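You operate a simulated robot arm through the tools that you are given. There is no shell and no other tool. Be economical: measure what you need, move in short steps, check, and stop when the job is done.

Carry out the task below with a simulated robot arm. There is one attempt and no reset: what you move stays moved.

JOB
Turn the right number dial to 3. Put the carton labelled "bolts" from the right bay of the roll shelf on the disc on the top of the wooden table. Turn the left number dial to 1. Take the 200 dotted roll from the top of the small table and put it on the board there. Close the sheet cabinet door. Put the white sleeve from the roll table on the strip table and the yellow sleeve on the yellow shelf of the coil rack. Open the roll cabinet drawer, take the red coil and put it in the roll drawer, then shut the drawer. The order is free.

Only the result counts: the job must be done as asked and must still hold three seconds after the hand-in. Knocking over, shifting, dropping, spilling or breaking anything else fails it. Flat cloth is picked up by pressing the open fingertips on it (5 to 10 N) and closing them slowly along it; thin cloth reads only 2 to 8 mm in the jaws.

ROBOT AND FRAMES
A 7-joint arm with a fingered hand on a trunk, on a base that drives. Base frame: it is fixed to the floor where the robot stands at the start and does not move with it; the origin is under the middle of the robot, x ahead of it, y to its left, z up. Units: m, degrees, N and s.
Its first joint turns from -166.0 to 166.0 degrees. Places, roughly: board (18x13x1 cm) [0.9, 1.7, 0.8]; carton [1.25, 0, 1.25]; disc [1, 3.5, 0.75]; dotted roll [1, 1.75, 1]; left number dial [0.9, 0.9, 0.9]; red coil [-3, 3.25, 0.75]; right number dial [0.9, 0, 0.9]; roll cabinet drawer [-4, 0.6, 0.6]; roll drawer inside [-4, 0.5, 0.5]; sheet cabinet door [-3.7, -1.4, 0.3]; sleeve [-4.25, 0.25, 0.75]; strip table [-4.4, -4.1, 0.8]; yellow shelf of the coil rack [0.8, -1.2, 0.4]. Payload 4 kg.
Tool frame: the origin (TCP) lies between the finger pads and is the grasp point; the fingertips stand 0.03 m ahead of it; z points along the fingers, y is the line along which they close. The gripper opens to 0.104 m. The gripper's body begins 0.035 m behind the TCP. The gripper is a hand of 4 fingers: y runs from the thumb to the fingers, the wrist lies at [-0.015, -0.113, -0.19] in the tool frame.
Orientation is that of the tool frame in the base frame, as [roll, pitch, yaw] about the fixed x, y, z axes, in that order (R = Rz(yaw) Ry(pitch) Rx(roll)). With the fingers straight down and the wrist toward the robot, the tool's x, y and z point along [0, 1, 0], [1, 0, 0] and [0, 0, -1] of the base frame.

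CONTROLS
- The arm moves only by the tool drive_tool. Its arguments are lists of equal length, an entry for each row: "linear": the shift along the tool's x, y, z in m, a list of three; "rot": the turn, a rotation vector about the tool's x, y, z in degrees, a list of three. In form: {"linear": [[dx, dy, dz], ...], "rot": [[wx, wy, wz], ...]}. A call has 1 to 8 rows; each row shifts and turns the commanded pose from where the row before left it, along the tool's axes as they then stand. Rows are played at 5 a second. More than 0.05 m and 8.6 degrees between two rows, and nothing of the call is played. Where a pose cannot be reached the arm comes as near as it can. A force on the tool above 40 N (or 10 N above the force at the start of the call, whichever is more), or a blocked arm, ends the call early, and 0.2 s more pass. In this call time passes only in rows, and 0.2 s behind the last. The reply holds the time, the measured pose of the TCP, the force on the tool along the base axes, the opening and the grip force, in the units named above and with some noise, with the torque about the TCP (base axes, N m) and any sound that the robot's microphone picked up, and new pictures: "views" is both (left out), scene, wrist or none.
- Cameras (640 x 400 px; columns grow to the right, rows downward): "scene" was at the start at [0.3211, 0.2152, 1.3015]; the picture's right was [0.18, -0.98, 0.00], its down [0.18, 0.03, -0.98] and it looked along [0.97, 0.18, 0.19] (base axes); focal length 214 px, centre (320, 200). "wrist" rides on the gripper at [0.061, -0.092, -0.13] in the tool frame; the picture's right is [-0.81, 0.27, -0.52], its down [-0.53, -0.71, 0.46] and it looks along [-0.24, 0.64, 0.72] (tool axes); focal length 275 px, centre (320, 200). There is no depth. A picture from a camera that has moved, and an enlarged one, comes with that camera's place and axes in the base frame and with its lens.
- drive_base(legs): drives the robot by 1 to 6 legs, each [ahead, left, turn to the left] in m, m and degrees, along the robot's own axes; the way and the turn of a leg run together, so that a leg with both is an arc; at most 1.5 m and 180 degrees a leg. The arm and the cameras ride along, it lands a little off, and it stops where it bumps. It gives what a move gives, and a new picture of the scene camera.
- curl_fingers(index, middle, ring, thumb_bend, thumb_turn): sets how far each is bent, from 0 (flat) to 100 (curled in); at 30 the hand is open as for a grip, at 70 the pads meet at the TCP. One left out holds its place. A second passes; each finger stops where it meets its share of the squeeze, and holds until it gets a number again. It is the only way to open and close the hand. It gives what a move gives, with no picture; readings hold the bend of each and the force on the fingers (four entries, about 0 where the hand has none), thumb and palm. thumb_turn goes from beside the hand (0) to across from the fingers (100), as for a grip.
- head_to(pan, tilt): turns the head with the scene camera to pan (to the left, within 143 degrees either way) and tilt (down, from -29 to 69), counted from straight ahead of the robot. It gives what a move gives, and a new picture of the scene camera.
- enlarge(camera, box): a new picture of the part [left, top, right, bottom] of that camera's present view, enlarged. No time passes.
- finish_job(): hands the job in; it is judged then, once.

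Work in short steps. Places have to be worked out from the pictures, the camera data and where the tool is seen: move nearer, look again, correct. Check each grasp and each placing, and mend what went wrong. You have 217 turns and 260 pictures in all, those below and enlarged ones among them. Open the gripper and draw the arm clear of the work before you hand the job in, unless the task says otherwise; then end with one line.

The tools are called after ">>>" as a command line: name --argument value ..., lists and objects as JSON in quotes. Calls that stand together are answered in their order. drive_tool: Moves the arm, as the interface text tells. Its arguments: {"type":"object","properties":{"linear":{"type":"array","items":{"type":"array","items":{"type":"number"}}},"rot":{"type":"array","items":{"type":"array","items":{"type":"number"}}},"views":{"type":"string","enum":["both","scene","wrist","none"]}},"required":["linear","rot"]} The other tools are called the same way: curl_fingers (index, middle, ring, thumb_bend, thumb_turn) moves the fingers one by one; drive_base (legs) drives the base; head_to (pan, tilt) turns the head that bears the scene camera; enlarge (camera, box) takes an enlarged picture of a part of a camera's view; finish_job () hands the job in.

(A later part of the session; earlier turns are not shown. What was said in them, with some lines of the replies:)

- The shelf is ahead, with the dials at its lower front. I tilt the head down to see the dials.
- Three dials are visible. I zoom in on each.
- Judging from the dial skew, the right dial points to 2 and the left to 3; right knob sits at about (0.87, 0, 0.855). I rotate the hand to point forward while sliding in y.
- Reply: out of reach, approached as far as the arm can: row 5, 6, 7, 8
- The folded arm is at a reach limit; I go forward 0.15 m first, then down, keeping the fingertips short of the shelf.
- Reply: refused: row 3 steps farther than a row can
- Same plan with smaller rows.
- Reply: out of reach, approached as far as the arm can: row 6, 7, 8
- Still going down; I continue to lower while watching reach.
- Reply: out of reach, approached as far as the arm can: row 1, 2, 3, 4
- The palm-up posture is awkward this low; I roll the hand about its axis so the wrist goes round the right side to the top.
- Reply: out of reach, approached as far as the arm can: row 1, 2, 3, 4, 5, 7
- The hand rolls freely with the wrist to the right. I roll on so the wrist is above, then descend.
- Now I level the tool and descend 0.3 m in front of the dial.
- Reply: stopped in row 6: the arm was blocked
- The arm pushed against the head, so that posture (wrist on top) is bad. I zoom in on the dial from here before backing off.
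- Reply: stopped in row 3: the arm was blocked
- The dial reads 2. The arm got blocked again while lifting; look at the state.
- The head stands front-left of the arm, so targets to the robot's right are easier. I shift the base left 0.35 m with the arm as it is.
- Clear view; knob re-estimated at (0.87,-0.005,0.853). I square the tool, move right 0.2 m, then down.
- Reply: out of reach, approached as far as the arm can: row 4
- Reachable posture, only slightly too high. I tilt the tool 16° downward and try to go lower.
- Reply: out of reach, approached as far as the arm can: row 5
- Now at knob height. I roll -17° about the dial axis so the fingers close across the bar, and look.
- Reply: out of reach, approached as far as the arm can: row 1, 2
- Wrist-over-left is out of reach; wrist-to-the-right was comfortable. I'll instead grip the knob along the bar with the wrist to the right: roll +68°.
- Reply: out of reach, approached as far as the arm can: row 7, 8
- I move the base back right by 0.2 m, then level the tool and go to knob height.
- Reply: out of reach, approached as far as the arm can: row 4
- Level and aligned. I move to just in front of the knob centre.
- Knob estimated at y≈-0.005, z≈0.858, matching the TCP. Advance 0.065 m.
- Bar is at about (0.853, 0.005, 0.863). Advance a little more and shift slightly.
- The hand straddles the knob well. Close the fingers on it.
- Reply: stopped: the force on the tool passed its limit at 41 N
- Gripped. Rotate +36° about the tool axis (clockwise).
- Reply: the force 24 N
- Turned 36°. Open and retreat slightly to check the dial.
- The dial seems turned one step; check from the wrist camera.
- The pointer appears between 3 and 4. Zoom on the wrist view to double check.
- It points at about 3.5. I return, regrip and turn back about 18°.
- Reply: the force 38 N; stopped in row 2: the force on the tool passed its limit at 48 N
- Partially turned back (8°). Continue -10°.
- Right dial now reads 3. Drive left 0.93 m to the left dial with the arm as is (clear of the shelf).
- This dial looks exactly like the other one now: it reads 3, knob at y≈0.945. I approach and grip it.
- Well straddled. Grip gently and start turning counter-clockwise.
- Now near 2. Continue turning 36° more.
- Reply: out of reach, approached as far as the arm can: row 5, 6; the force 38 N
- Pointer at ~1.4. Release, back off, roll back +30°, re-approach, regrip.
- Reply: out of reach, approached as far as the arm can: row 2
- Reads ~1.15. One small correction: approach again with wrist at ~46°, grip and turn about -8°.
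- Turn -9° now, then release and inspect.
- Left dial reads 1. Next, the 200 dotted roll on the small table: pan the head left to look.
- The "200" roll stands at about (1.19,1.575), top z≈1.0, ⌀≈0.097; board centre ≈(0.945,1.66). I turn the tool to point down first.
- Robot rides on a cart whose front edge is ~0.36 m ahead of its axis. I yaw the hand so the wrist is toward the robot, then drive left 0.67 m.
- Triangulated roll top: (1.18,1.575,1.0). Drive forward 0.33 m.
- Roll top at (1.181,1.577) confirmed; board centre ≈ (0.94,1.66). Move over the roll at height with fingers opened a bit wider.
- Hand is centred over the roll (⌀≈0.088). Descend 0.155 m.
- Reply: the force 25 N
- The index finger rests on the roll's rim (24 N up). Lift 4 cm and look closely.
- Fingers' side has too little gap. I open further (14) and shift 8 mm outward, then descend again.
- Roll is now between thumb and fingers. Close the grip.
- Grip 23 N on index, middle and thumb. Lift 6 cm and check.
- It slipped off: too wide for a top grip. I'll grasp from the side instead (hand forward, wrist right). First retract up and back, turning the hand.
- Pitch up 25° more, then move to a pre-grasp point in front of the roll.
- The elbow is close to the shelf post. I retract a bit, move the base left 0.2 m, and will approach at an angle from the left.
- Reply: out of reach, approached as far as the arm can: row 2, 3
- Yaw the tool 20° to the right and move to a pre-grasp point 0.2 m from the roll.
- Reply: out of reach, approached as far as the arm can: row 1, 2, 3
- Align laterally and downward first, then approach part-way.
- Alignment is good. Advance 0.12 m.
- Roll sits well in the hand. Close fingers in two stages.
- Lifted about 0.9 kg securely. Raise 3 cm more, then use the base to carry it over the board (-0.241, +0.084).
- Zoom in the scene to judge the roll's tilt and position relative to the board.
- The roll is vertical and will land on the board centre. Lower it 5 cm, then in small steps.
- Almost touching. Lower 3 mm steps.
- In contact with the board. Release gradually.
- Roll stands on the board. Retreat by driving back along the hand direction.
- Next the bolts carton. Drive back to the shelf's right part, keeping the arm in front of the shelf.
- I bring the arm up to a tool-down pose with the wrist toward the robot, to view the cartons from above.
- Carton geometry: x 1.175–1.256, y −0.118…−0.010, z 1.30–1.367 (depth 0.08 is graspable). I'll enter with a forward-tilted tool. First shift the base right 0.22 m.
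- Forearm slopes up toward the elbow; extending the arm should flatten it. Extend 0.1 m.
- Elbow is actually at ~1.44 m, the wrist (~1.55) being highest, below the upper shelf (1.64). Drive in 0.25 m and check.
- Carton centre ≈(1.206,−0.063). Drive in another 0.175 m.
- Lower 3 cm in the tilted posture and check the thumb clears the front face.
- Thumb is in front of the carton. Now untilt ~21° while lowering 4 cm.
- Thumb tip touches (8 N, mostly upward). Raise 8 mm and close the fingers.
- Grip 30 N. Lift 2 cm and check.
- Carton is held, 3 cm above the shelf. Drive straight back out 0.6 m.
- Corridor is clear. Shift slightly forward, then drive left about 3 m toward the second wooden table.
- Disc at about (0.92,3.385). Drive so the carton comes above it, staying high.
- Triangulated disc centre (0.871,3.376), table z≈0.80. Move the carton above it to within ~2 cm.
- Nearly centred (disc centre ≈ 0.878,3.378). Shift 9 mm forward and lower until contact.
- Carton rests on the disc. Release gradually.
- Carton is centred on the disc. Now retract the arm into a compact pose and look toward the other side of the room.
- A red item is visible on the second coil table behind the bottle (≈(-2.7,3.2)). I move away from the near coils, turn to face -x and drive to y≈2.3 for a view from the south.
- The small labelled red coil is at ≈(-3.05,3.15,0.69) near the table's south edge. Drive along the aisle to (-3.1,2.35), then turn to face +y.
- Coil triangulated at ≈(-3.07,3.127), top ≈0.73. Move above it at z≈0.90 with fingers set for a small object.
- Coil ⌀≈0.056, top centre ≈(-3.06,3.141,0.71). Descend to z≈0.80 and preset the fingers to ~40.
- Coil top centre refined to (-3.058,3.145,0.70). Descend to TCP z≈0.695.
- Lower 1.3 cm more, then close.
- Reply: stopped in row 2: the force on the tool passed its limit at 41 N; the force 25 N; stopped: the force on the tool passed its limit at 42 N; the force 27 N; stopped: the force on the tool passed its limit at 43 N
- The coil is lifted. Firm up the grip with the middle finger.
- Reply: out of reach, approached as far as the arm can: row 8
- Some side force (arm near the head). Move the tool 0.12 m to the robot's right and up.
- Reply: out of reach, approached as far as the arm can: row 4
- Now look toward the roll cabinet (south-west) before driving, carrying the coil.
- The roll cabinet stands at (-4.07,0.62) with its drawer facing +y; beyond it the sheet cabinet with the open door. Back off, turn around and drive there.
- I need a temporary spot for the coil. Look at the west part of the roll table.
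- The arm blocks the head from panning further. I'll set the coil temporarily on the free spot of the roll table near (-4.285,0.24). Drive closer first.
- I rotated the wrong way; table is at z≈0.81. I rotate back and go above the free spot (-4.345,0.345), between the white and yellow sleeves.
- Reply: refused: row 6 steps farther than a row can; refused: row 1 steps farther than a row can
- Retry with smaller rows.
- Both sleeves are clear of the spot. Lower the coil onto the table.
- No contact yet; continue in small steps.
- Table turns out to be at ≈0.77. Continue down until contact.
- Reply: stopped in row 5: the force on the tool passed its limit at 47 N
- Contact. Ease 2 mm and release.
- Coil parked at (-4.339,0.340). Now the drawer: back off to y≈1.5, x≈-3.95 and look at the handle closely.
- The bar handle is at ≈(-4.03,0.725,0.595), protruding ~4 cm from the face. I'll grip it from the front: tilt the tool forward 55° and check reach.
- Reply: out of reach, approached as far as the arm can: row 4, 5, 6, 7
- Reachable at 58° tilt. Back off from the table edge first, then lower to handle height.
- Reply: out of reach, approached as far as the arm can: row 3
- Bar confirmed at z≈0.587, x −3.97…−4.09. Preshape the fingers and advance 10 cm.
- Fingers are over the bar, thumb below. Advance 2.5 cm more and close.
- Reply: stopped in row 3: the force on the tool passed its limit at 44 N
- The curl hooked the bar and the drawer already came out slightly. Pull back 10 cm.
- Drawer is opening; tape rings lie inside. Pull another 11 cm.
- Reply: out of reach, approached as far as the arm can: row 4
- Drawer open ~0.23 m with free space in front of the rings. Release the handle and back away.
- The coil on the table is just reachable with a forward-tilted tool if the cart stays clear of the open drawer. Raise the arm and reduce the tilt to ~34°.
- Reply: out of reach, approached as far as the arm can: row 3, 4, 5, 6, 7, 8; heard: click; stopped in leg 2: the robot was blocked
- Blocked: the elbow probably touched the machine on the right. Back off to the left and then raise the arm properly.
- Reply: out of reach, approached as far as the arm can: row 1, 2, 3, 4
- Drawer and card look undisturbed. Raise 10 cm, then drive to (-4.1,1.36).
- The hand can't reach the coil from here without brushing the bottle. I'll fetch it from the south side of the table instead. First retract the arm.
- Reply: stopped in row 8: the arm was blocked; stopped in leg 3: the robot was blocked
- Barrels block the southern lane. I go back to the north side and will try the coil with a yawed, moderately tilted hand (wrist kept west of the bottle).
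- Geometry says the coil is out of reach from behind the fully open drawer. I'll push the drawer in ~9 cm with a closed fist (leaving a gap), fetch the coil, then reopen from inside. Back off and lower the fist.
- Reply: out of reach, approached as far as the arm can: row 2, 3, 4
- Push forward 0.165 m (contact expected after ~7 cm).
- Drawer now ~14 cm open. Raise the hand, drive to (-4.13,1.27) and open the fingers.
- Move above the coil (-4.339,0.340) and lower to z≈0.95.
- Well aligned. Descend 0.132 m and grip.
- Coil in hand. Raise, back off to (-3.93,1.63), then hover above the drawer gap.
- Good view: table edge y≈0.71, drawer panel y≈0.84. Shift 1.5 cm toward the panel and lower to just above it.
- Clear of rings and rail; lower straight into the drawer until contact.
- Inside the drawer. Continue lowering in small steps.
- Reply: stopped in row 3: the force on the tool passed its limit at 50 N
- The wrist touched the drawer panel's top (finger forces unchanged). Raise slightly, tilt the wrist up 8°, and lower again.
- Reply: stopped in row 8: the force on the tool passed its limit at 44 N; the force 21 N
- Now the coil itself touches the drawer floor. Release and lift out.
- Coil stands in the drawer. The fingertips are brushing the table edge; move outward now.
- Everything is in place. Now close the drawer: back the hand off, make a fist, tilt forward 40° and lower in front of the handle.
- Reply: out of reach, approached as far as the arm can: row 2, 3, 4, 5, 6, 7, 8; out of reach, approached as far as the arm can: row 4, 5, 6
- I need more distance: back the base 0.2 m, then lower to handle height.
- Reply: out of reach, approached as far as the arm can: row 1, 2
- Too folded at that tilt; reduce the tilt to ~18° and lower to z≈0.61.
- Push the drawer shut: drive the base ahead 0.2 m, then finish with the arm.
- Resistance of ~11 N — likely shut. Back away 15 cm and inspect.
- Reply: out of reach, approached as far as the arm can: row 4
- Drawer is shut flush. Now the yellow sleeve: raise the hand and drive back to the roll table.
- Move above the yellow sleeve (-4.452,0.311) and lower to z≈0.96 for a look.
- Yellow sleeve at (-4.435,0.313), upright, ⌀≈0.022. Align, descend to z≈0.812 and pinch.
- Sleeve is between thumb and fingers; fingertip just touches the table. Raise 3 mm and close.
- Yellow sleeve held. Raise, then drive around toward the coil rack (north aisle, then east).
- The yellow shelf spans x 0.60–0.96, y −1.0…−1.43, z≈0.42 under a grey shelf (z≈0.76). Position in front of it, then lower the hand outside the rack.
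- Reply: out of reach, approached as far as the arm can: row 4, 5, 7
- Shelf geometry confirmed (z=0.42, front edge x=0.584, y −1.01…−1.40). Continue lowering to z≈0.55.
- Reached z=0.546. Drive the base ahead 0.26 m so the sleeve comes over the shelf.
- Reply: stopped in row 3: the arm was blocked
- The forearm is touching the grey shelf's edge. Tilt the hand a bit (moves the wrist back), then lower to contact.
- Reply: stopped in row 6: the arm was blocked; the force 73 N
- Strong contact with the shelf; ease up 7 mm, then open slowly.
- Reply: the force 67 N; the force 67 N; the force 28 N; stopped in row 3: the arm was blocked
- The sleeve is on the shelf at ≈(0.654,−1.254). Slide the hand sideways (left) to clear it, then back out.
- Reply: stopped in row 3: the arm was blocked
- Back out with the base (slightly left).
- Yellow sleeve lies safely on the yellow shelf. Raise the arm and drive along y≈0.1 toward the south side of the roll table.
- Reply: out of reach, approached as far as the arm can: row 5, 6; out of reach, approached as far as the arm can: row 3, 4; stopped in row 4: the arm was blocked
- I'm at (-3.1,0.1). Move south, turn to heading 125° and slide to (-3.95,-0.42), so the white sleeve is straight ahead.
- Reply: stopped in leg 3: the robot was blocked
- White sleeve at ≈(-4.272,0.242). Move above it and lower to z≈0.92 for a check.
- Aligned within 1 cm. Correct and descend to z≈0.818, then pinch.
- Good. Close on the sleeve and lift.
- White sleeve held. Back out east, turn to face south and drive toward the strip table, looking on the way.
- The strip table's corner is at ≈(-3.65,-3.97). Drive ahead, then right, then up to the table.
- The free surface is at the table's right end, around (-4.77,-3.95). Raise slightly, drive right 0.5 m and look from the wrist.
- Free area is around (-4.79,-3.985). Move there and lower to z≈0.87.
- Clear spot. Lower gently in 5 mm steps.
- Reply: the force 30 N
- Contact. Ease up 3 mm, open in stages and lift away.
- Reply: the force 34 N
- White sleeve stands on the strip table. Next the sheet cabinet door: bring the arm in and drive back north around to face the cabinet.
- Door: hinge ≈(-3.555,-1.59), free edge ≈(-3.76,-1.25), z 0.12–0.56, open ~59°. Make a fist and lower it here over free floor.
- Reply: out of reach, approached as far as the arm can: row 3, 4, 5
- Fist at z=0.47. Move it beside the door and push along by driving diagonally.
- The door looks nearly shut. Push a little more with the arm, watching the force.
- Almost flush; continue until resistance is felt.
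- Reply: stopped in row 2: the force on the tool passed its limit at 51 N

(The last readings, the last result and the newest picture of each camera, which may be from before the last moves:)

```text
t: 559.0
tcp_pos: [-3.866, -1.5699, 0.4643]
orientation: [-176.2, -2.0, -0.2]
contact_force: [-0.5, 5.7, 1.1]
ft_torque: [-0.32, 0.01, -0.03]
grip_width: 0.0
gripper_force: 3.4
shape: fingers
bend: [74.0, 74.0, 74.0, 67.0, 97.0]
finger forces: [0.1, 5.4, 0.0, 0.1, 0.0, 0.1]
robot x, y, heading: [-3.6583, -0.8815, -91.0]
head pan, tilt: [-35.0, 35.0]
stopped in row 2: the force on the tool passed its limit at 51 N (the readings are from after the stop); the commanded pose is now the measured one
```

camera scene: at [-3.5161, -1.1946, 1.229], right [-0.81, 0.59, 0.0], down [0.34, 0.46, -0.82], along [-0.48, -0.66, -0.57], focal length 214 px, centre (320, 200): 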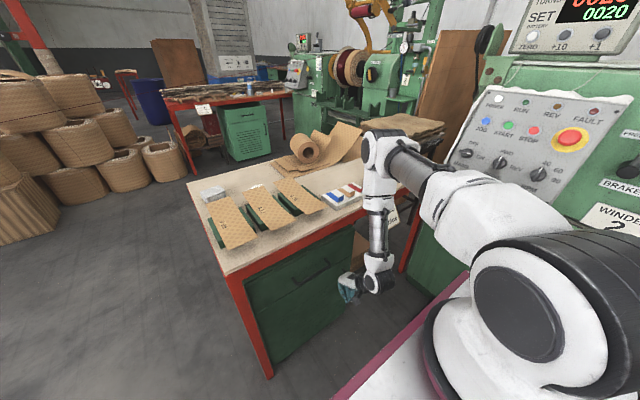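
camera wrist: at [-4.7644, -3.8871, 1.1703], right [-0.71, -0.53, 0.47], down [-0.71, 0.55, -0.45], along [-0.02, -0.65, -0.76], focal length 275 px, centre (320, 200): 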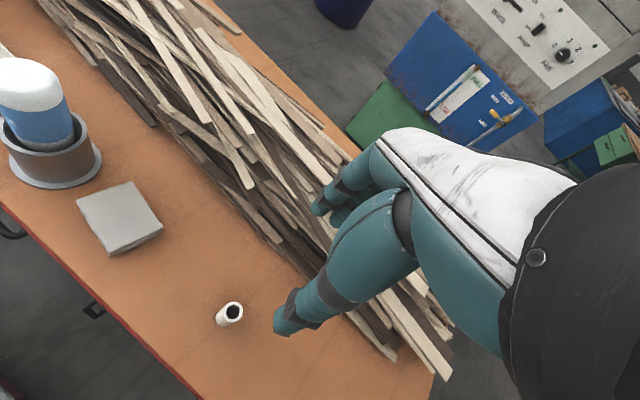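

Firm stop reached (51 N): door shut. Retreat and verify.

>>> drive_tool --linear '[[0, -0.03, 0], [0, -0.03, 0]]' --rot '[[0, 0, 0], [0, 0, 0]]' --views "none"

>>> drive_base --legs '[[-0.3, 0.3, 0]]'

>>> enlarge --camera "scene" --box '[270, 130, 450, 300]'

```text
t: 559.6
tcp_pos: [-3.8655, -1.5118, 0.4683]
orientation: [-176.3, -1.9, -0.2]
contact_force: [0.4, 0.7, 0.1]
ft_torque: [-0.02, -0.01, 0.01]
grip_width: 0.0
gripper_force: 0.1
shape: fingers
bend: [74.0, 74.0, 74.0, 67.0, 97.0]
finger forces: [0.0, 0.0, 0.1, 0.0, 0.0, 0.0]
robot x, y, heading: [-3.6603, -0.877, -90.9]
head pan, tilt: [-35.0, 35.0]
```

```text
t: 562.2
tcp_pos: [-3.5602, -1.2163, 0.4685]
orientation: [-176.3, -2.0, -0.3]
contact_force: [-0.1, -0.2, 0.4]
ft_torque: [0.02, 0.02, 0.02]
grip_width: 0.0
gripper_force: 0.1
shape: fingers
bend: [74.0, 74.0, 74.0, 67.0, 97.0]
finger forces: [0.0, 0.0, 0.0, 0.0, 0.0, 0.0]
robot x, y, heading: [-3.3521, -0.5857, -91.4]
head pan, tilt: [-35.0, 35.0]
camera scene: at [-3.209, -0.8992, 1.229], right [-0.81, 0.59, 0.0], down [0.34, 0.46, -0.82], along [-0.48, -0.66, -0.57], focal length 214 px, centre (320, 200)
```

scene: 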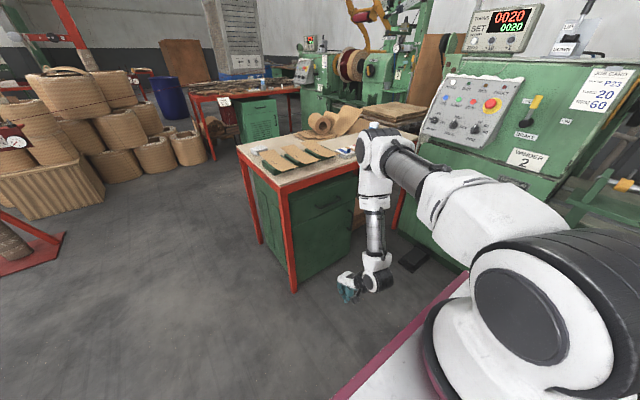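

```text
2.35 times, centred on (360, 215) of scene
camera zoom: at [-3.209, -0.8992, 1.229], right [-0.81, 0.59, 0.0], down [0.34, 0.46, -0.82], along [-0.48, -0.66, -0.57], focal length 505 px, centre (226, 165)
```

zoom: 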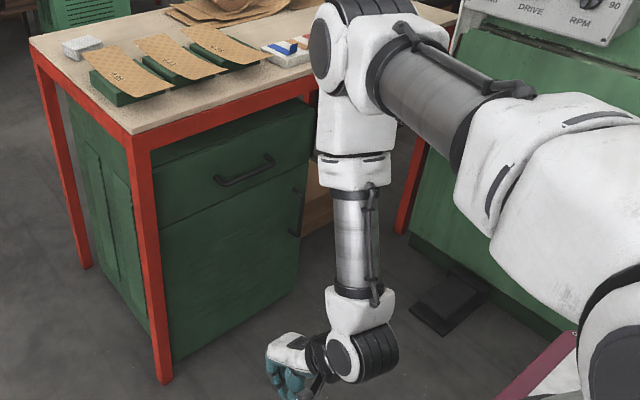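

The door is shut. All parts are done; open the hand here in free space and hand in.

>>> curl_fingers --index 30 --middle 30 --ring 30 --thumb_bend 30

>>> drive_base --legs '[[-0.15, 0.25, 0]]'

>>> finish_job

```text
t: 563.2
tcp_pos: [-3.5595, -1.2177, 0.4678]
orientation: [-176.3, -2.0, -0.4]
contact_force: [0.4, -0.4, -0.8]
ft_torque: [0.0, 0.02, 0.01]
grip_width: 0.1027
gripper_force: 0.0
shape: fingers
bend: [30.0, 30.0, 30.0, 30.0, 97.0]
finger forces: [0.1, 0.0, 0.1, 0.0, 0.1, 0.1]
robot x, y, heading: [-3.3498, -0.582, -91.5]
head pan, tilt: [-35.0, 35.0]
```

```text
t: 565.2
tcp_pos: [-3.3058, -1.0689, 0.4701]
orientation: [-176.3, -2.0, -0.3]
contact_force: [0.7, -0.5, 0.0]
ft_torque: [0.02, -0.01, 0.0]
grip_width: 0.1026
gripper_force: 0.0
shape: fingers
bend: [30.0, 30.0, 30.0, 30.0, 97.0]
finger forces: [0.1, 0.1, 0.1, 0.1, 0.0, 0.0]
robot x, y, heading: [-3.0958, -0.4388, -91.2]
head pan, tilt: [-35.0, 35.0]
camera scene: at [-2.9544, -0.7537, 1.229], right [-0.81, 0.59, 0.0], down [0.34, 0.46, -0.82], along [-0.48, -0.66, -0.57], focal length 214 px, centre (320, 200)
```

scene: 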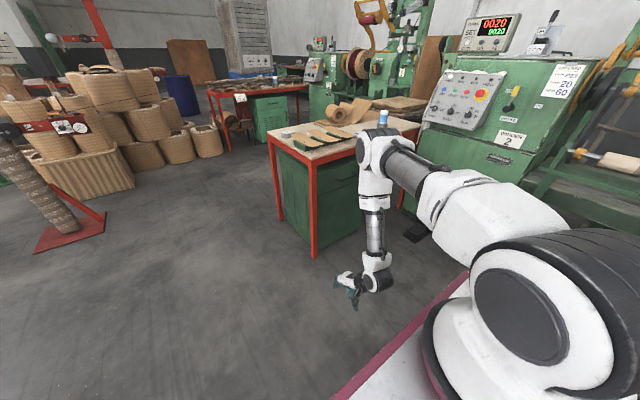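

```text
The job is handed in.
```

All parts of the job are done and handed in, but the robot bumped a barrel, touched a machine (a click was heard), and pressed against the coil rack along the way; nothing looked moved in the pictures I took.
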